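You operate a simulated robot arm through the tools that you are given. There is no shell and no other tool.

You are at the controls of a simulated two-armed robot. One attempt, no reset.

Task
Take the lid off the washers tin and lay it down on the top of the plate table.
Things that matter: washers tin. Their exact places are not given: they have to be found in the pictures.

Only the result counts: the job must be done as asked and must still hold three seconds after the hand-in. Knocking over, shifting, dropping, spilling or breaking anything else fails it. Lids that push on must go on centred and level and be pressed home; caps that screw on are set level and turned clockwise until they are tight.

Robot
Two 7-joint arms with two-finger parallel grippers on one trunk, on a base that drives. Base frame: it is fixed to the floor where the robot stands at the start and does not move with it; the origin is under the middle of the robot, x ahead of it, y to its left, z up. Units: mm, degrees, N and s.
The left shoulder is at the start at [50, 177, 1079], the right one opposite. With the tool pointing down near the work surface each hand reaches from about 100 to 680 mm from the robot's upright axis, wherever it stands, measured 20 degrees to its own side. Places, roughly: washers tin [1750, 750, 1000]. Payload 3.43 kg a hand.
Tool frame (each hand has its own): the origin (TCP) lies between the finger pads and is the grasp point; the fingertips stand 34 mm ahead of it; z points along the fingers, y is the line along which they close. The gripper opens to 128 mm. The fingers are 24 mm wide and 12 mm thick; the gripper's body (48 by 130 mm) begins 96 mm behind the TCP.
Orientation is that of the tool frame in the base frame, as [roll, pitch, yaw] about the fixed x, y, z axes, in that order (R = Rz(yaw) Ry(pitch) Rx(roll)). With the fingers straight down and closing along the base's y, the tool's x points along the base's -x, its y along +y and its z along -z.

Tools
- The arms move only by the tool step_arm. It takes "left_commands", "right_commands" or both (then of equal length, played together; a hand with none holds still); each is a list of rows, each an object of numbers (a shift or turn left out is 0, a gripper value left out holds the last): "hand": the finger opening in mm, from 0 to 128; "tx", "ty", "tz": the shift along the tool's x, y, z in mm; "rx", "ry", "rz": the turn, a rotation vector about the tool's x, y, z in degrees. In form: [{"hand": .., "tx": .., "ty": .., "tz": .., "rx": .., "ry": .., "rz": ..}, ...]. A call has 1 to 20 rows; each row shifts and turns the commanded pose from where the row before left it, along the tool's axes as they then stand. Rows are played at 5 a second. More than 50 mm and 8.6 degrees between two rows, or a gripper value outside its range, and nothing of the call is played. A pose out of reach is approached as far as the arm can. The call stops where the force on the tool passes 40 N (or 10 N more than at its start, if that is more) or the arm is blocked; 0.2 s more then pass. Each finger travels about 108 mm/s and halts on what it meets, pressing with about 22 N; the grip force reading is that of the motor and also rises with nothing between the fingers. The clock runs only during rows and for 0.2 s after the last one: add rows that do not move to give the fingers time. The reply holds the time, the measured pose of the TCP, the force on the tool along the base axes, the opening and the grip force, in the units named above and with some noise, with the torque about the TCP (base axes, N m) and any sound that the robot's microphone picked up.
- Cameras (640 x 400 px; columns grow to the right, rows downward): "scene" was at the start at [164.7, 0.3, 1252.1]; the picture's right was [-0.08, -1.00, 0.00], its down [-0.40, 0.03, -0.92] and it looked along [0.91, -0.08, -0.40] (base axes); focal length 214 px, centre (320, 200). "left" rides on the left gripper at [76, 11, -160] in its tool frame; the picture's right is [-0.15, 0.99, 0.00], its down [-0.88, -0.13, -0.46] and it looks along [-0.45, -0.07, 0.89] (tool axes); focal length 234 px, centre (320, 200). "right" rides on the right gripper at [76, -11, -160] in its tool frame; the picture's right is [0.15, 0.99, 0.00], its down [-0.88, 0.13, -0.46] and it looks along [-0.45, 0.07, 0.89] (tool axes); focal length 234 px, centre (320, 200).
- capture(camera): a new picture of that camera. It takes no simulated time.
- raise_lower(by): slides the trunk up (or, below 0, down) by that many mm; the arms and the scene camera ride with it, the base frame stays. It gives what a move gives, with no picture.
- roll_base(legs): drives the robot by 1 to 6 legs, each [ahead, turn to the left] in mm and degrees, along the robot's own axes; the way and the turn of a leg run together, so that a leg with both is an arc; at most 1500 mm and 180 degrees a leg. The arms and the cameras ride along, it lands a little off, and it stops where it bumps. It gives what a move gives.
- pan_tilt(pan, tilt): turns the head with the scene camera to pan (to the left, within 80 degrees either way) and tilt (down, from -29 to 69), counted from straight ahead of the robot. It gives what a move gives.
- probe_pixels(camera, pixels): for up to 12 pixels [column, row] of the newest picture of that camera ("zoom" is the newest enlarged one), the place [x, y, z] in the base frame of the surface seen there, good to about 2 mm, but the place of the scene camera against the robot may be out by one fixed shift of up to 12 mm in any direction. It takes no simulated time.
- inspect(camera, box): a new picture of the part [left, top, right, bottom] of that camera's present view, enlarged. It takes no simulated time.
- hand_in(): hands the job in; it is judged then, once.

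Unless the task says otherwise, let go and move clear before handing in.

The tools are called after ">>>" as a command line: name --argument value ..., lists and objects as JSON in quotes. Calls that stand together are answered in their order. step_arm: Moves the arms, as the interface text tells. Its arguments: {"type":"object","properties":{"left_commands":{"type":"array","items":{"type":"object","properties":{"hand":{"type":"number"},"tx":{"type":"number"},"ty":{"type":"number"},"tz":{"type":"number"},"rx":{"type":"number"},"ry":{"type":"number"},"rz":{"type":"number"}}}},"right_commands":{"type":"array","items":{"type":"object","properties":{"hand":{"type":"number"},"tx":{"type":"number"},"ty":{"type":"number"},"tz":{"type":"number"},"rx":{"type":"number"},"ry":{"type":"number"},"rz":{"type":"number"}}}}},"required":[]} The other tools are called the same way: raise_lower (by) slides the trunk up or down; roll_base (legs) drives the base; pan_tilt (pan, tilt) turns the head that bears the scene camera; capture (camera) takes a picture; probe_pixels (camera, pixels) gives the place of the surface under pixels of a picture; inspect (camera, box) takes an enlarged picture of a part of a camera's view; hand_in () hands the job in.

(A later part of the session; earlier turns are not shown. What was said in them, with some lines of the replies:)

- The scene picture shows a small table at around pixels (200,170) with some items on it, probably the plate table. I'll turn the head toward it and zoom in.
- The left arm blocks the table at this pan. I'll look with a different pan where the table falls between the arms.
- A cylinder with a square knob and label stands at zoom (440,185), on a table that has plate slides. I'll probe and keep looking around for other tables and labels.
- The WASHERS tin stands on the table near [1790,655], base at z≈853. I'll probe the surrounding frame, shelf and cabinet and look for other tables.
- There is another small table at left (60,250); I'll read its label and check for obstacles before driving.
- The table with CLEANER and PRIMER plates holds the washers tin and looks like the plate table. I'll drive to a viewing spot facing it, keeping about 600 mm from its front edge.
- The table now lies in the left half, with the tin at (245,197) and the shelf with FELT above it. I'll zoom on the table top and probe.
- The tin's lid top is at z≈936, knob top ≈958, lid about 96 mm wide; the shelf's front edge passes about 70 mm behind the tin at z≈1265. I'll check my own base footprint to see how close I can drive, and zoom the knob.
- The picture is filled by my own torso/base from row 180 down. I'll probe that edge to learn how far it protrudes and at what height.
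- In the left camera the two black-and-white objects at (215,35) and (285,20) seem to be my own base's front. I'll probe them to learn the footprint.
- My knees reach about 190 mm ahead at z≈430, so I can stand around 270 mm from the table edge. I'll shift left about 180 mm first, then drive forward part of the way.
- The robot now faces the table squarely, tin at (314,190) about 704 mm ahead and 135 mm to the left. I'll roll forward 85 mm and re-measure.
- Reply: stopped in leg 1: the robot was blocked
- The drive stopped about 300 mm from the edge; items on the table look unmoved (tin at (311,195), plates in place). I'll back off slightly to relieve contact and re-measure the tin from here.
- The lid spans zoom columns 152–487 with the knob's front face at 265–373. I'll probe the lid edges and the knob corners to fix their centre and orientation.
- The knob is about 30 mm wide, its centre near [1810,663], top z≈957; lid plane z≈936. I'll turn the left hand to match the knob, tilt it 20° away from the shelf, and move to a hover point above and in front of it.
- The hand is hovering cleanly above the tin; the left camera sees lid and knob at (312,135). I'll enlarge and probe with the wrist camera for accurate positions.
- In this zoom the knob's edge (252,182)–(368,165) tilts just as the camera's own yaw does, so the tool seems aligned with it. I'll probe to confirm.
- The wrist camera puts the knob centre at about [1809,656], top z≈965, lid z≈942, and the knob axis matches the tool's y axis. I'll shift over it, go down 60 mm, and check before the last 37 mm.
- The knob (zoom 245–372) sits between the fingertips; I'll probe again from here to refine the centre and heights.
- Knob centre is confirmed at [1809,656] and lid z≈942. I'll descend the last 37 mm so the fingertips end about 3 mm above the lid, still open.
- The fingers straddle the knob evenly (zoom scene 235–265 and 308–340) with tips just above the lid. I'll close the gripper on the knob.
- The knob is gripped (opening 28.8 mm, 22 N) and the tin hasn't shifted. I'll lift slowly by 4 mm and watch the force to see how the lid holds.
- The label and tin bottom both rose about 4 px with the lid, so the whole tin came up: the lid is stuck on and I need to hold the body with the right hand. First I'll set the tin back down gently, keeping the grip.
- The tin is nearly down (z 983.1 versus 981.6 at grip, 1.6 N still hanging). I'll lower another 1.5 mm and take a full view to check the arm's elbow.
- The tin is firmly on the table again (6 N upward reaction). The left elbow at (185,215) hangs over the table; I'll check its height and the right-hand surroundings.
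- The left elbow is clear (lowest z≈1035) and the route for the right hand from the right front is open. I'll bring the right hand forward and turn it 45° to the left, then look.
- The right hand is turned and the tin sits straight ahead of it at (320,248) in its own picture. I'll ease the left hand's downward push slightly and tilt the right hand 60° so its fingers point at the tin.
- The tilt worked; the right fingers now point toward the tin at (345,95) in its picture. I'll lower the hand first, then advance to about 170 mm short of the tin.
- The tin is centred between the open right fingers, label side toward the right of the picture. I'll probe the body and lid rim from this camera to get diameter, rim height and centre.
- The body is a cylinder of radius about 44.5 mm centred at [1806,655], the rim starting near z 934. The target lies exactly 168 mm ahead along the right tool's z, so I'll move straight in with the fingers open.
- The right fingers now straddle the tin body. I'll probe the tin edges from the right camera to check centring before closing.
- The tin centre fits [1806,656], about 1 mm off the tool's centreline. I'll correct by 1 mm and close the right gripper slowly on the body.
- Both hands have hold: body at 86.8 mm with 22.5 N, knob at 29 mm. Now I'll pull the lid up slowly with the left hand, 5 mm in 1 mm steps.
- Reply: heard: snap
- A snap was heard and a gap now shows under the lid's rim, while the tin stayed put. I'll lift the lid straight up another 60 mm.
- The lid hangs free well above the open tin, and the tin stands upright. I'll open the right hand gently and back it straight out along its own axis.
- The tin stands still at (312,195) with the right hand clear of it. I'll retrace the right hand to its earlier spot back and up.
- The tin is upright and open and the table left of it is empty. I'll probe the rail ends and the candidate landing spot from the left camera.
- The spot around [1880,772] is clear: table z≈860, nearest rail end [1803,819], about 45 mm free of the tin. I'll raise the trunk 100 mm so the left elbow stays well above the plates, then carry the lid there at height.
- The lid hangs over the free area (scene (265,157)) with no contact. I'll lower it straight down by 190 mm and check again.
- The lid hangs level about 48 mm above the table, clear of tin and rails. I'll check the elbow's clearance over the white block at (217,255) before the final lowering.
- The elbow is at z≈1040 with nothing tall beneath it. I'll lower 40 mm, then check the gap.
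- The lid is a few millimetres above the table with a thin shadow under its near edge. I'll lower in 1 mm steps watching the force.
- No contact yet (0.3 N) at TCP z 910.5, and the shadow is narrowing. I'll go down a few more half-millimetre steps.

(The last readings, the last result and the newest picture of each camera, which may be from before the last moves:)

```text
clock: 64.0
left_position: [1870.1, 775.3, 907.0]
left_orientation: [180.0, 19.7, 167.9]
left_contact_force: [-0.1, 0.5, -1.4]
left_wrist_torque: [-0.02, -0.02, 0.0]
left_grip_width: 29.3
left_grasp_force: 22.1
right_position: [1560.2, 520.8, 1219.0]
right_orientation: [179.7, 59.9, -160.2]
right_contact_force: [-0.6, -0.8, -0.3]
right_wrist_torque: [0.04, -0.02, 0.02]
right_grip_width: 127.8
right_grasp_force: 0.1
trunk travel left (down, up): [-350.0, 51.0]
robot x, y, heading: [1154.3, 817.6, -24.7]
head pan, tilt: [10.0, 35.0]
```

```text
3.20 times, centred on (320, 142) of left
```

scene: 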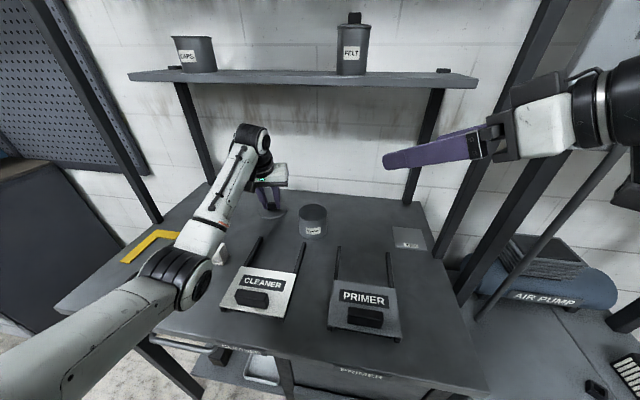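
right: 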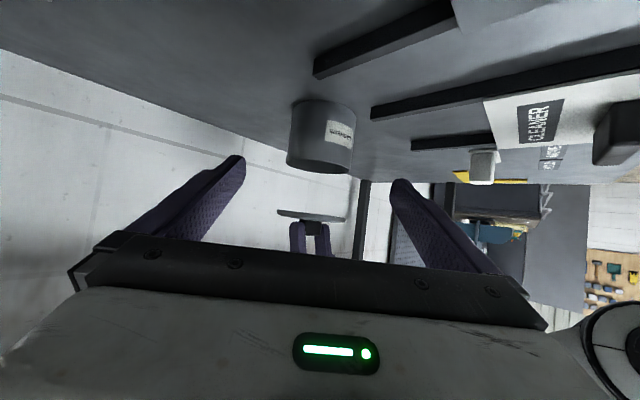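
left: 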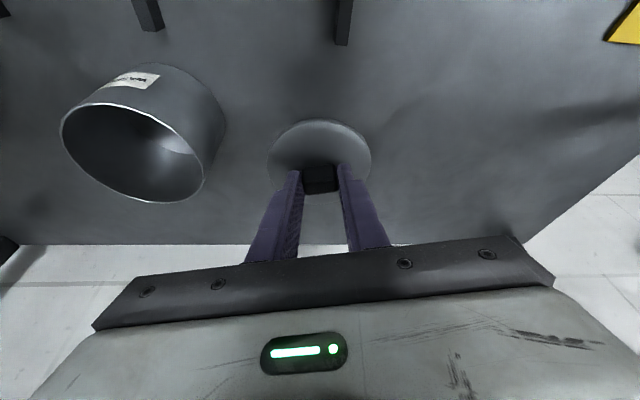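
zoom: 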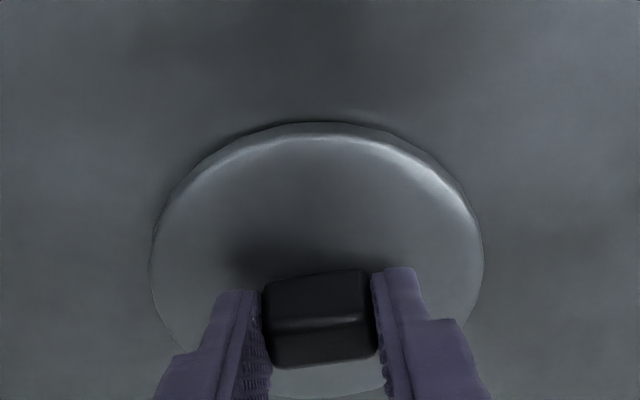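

Still no contact at z≈907, and the gap is now very thin. Another few half-millimetre steps until the force rises.

>>> step_arm --left_commands '[{"tx": 0.17, "tz": 0.47}, {"tx": 0.17, "tz": 0.47}, {"tx": 0.17, "tz": 0.47}, {}, {}]'

>>> probe_pixels --camera "left" --pixels '[[320, 130], [290, 150], [350, 150], [320, 112], [275, 160], [365, 160]]'

>>> inspect --camera "left" --box '[260, 100, 380, 175]'

```text
clock: 65.2
left_position: [1870.8, 772.8, 906.2]
left_orientation: [-179.9, 19.7, 167.8]
left_contact_force: [-0.3, 0.7, 0.3]
left_wrist_torque: [-0.01, -0.04, 0.04]
left_grip_width: 29.0
left_grasp_force: 21.8
right_position: [1561.0, 521.3, 1219.9]
right_orientation: [179.8, 60.0, -160.2]
right_contact_force: [-0.5, -0.4, -0.7]
right_wrist_torque: [0.04, 0.0, 0.02]
right_grip_width: 127.8
right_grasp_force: 0.0
trunk travel left (down, up): [-350.0, 51.0]
robot x, y, heading: [1156.5, 817.9, -24.5]
head pan, tilt: [10.0, 35.0]
```

```text
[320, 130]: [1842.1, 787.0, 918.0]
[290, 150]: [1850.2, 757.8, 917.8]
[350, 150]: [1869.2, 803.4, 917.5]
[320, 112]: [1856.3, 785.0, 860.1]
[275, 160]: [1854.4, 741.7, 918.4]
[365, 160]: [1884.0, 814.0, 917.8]
```

```text
5.33 times, centred on (320, 138) of left
```

zoom: 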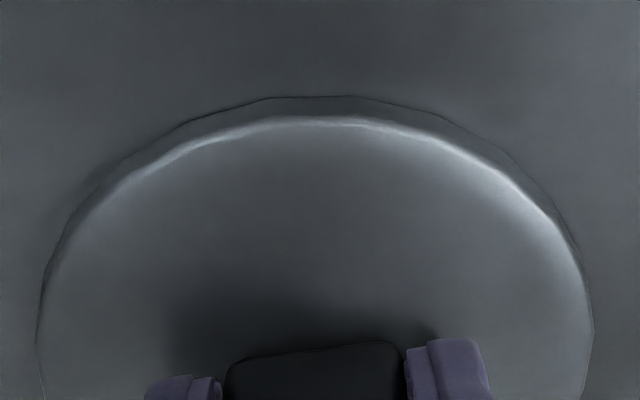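

The shadow under the near rim is almost gone. I'll take a fresh picture, probe the lid height, and go down another 1 mm.

>>> step_arm --left_commands '[{"tx": 0.17, "tz": 0.47}, {"tx": 0.17, "tz": 0.47}, {}, {}]'

>>> capture --camera "left"

>>> probe_pixels --camera "left" --pixels '[[320, 130], [290, 150], [350, 150], [320, 112], [275, 160], [365, 160]]'

```text
clock: 66.2
left_position: [1870.8, 772.4, 905.4]
left_orientation: [-180.0, 19.8, 167.9]
left_contact_force: [0.8, 0.0, 3.3]
left_wrist_torque: [-0.16, -0.01, 0.05]
left_grip_width: 28.9
left_grasp_force: 21.7
right_position: [1558.7, 521.1, 1218.9]
right_orientation: [179.6, 60.0, -160.0]
right_contact_force: [-0.6, -0.3, -0.3]
right_wrist_torque: [0.0, 0.01, -0.01]
right_grip_width: 127.9
right_grasp_force: 0.1
trunk travel left (down, up): [-350.0, 51.0]
robot x, y, heading: [1153.5, 813.2, -24.4]
head pan, tilt: [10.0, 35.0]
```

```text
taken
```

left: 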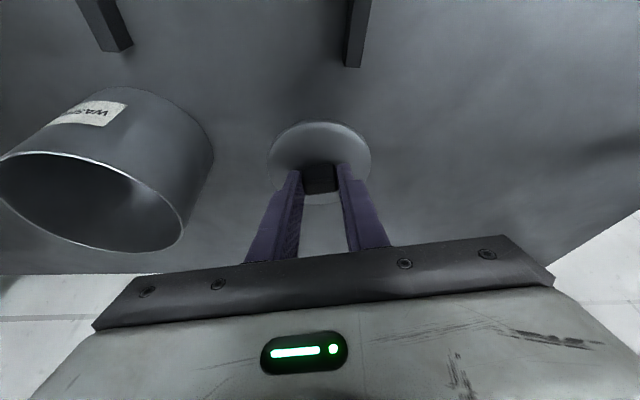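

```text
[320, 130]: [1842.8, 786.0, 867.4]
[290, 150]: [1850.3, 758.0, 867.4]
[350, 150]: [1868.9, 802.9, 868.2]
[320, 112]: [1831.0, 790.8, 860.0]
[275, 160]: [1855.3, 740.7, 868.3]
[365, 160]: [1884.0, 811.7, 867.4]
```

Contact is made (3.3 N), lid top at z≈867.6 on a table at 860. I'll open the fingers gently and see that the lid stays.

>>> step_arm --left_commands '[{"hand": 30}, {"hand": 33}, {"hand": 40}, {"hand": 60}, {}, {}]'

>>> inspect --camera "left" --box '[220, 80, 420, 205]'

>>> inspect --camera "scene" --box '[220, 170, 360, 258]'

```text
clock: 67.6
left_position: [1870.8, 772.9, 903.9]
left_orientation: [-180.0, 19.7, 167.9]
left_contact_force: [-0.5, 0.8, -0.3]
left_wrist_torque: [-0.01, -0.01, -0.02]
left_grip_width: 60.0
left_grasp_force: 0.1
right_position: [1560.6, 521.1, 1219.9]
right_orientation: [179.8, 59.9, -160.2]
right_contact_force: [-0.4, 0.7, 0.9]
right_wrist_torque: [0.01, 0.0, -0.01]
right_grip_width: 127.8
right_grasp_force: 0.1
trunk travel left (down, up): [-350.0, 51.0]
robot x, y, heading: [1158.6, 815.8, -24.7]
head pan, tilt: [10.0, 35.0]
```

```text
3.20 times, centred on (320, 142) of left
```

zoom: 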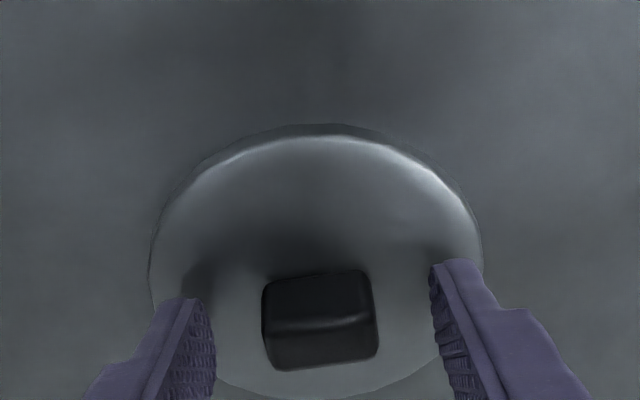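

```text
4.55 times, centred on (290, 214) of scene
```

zoom: 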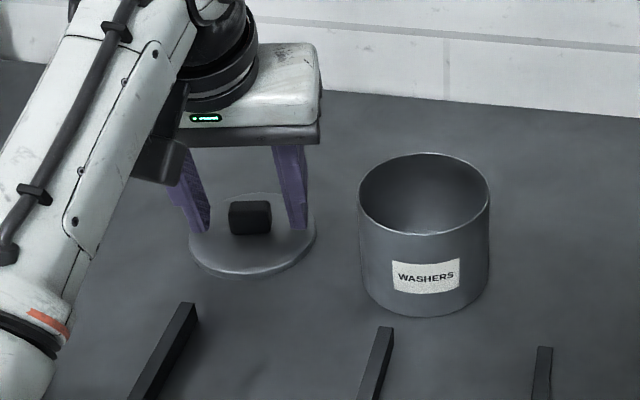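

The lid lies flat on the table beside the open tin, fingers clear on both sides of the knob. I'll withdraw the left hand up and back along its axis.

>>> step_arm --left_commands '[{"tz": -10}, {"tz": -20}, {"tz": -30}, {"tz": -35}, {"tz": -35}, {"tz": -35}, {"tz": -35}, {}]'

>>> capture --camera "scene"

>>> capture --camera "left"

>>> inspect --camera "scene" --box '[200, 170, 440, 320]'

```text
clock: 69.4
left_position: [1802.0, 786.9, 1093.7]
left_orientation: [179.9, 19.7, 168.0]
left_contact_force: [0.7, 0.2, 0.0]
left_wrist_torque: [0.02, 0.02, -0.01]
left_grip_width: 59.8
left_grasp_force: 0.1
right_position: [1560.1, 521.0, 1219.3]
right_orientation: [179.7, 59.9, -160.1]
right_contact_force: [-0.4, -0.6, -0.6]
right_wrist_torque: [-0.04, -0.01, -0.02]
right_grip_width: 128.2
right_grasp_force: 0.0
trunk travel left (down, up): [-350.0, 51.0]
robot x, y, heading: [1154.2, 818.2, -24.8]
head pan, tilt: [10.0, 35.0]
```

```text
taken
```

scene: 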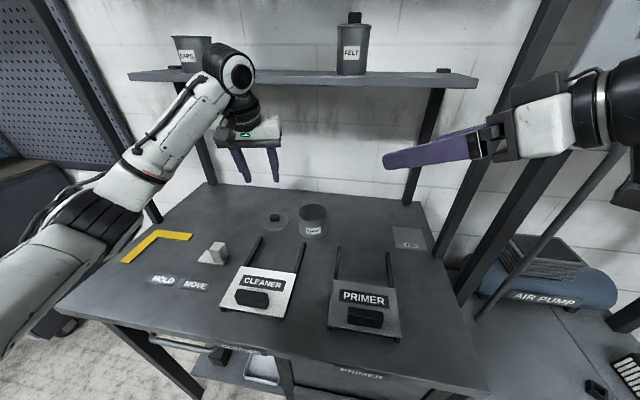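

```text
taken
```

left: 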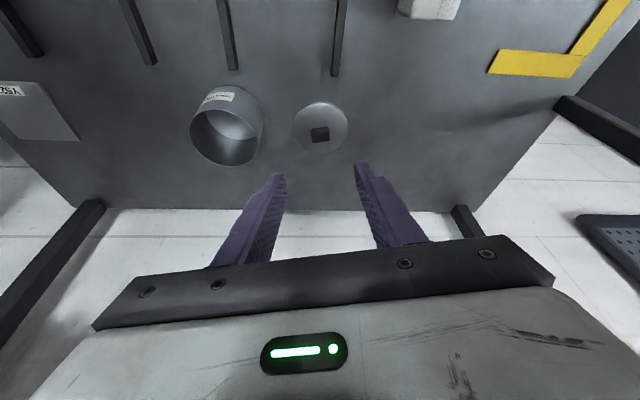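

```text
2.67 times, centred on (320, 245) of scene
```

zoom: 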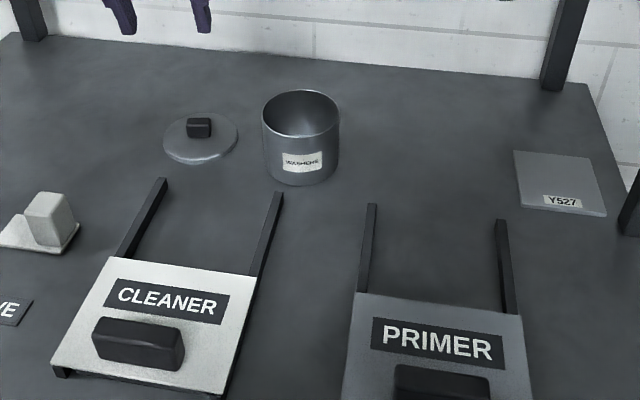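

The lid lies flat next to the open tin, nothing else has moved, and both hands are clear. Before handing in I'll look once around to confirm no other table carries a "plate table" marking.

>>> pan_tilt --pan 10 --tilt -20

>>> capture --camera "scene"

>>> pan_tilt --pan 80 --tilt 15

>>> capture --camera "scene"

>>> pan_tilt --pan -80 --tilt 15

>>> capture --camera "scene"

```text
clock: 70.7
left_position: [1803.3, 787.9, 1093.3]
left_orientation: [180.0, 19.8, 168.0]
left_contact_force: [-0.4, 0.6, 0.1]
left_wrist_torque: [0.0, 0.04, -0.03]
left_grip_width: 60.0
left_grasp_force: 0.1
right_position: [1561.0, 522.2, 1219.5]
right_orientation: [179.7, 59.9, -160.1]
right_contact_force: [-0.3, -0.6, 0.0]
right_wrist_torque: [0.02, -0.03, 0.01]
right_grip_width: 128.0
right_grasp_force: 0.1
trunk travel left (down, up): [-350.0, 51.0]
robot x, y, heading: [1151.1, 820.2, -24.6]
head pan, tilt: [10.0, -20.0]
```

```text
taken
```

scene: 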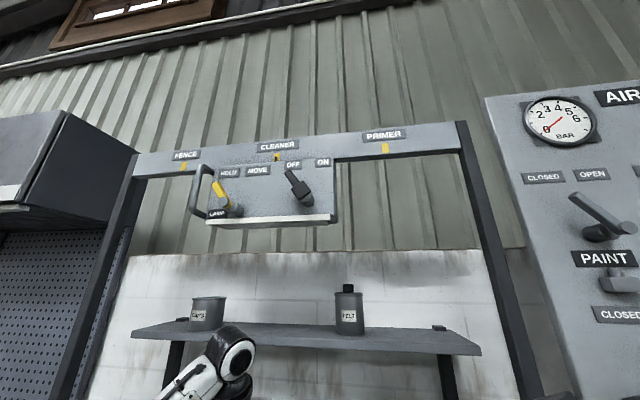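

```text
clock: 72.1
left_position: [1801.4, 788.0, 1092.9]
left_orientation: [179.9, 19.7, 167.9]
left_contact_force: [-0.8, -0.1, 0.3]
left_wrist_torque: [0.05, -0.04, 0.0]
left_grip_width: 60.0
left_grasp_force: 0.1
right_position: [1560.8, 521.6, 1219.0]
right_orientation: [179.7, 59.9, -160.3]
right_contact_force: [-0.5, 0.3, -0.4]
right_wrist_torque: [0.01, 0.03, -0.02]
right_grip_width: 127.8
right_grasp_force: 0.0
trunk travel left (down, up): [-350.0, 51.0]
robot x, y, heading: [1154.2, 819.4, -24.8]
head pan, tilt: [80.0, 15.0]
```

```text
taken
```

scene: 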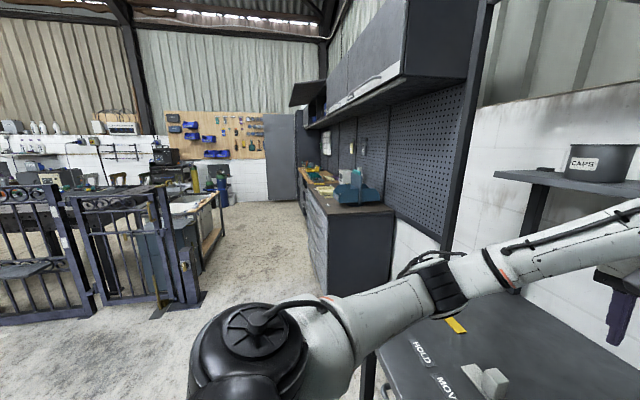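

```text
clock: 74.5
left_position: [1802.3, 787.2, 1093.0]
left_orientation: [180.0, 19.7, 168.0]
left_contact_force: [0.2, -0.7, 0.7]
left_wrist_torque: [0.0, -0.02, -0.01]
left_grip_width: 60.1
left_grasp_force: 0.0
right_position: [1560.6, 520.6, 1219.9]
right_orientation: [179.6, 59.9, -160.2]
right_contact_force: [-0.7, 0.2, 0.8]
right_wrist_torque: [0.03, 0.03, -0.01]
right_grip_width: 128.0
right_grasp_force: 0.1
trunk travel left (down, up): [-350.0, 51.0]
robot x, y, heading: [1153.5, 815.0, -24.7]
head pan, tilt: [-80.0, 15.0]
```

```text
taken
```

scene: 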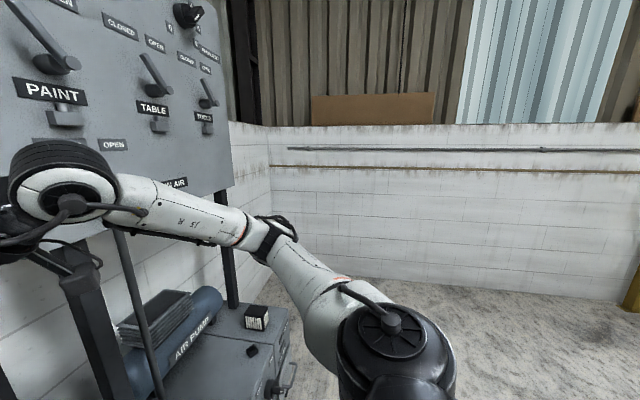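

No other plate-bearing table shows up; this one carries the fence, cleaner and primer plates, and the lid lies on its top with both hands released and clear. I'm handing in.

>>> hand_in

```text
The job is handed in.
```

The washers tin is open. Its lid lies flat on top of the plate table, about 140 mm (centre to centre) to the left of the tin, and I have handed the job in.

- **Getting the lid off:** the lid was stuck tight, so my first pull raised the whole tin about 3 mm. I set it back down, held the body with the right hand and pulled the lid off with the left until it snapped free.
- **Other objects:** nothing else looked moved in the final pictures, and the tin is upright close to where it started. On the way in, the base was blocked about 300 mm from the table edge. I backed off 10 mm and saw no shift.
- **Which table:** no label actually says "plate table". I took it to be the table the tin stands on, because it carries the CLEANER and PRIMER plates and I found no other table with plates.

Both hands have let go and are clear of the tin and the lid.
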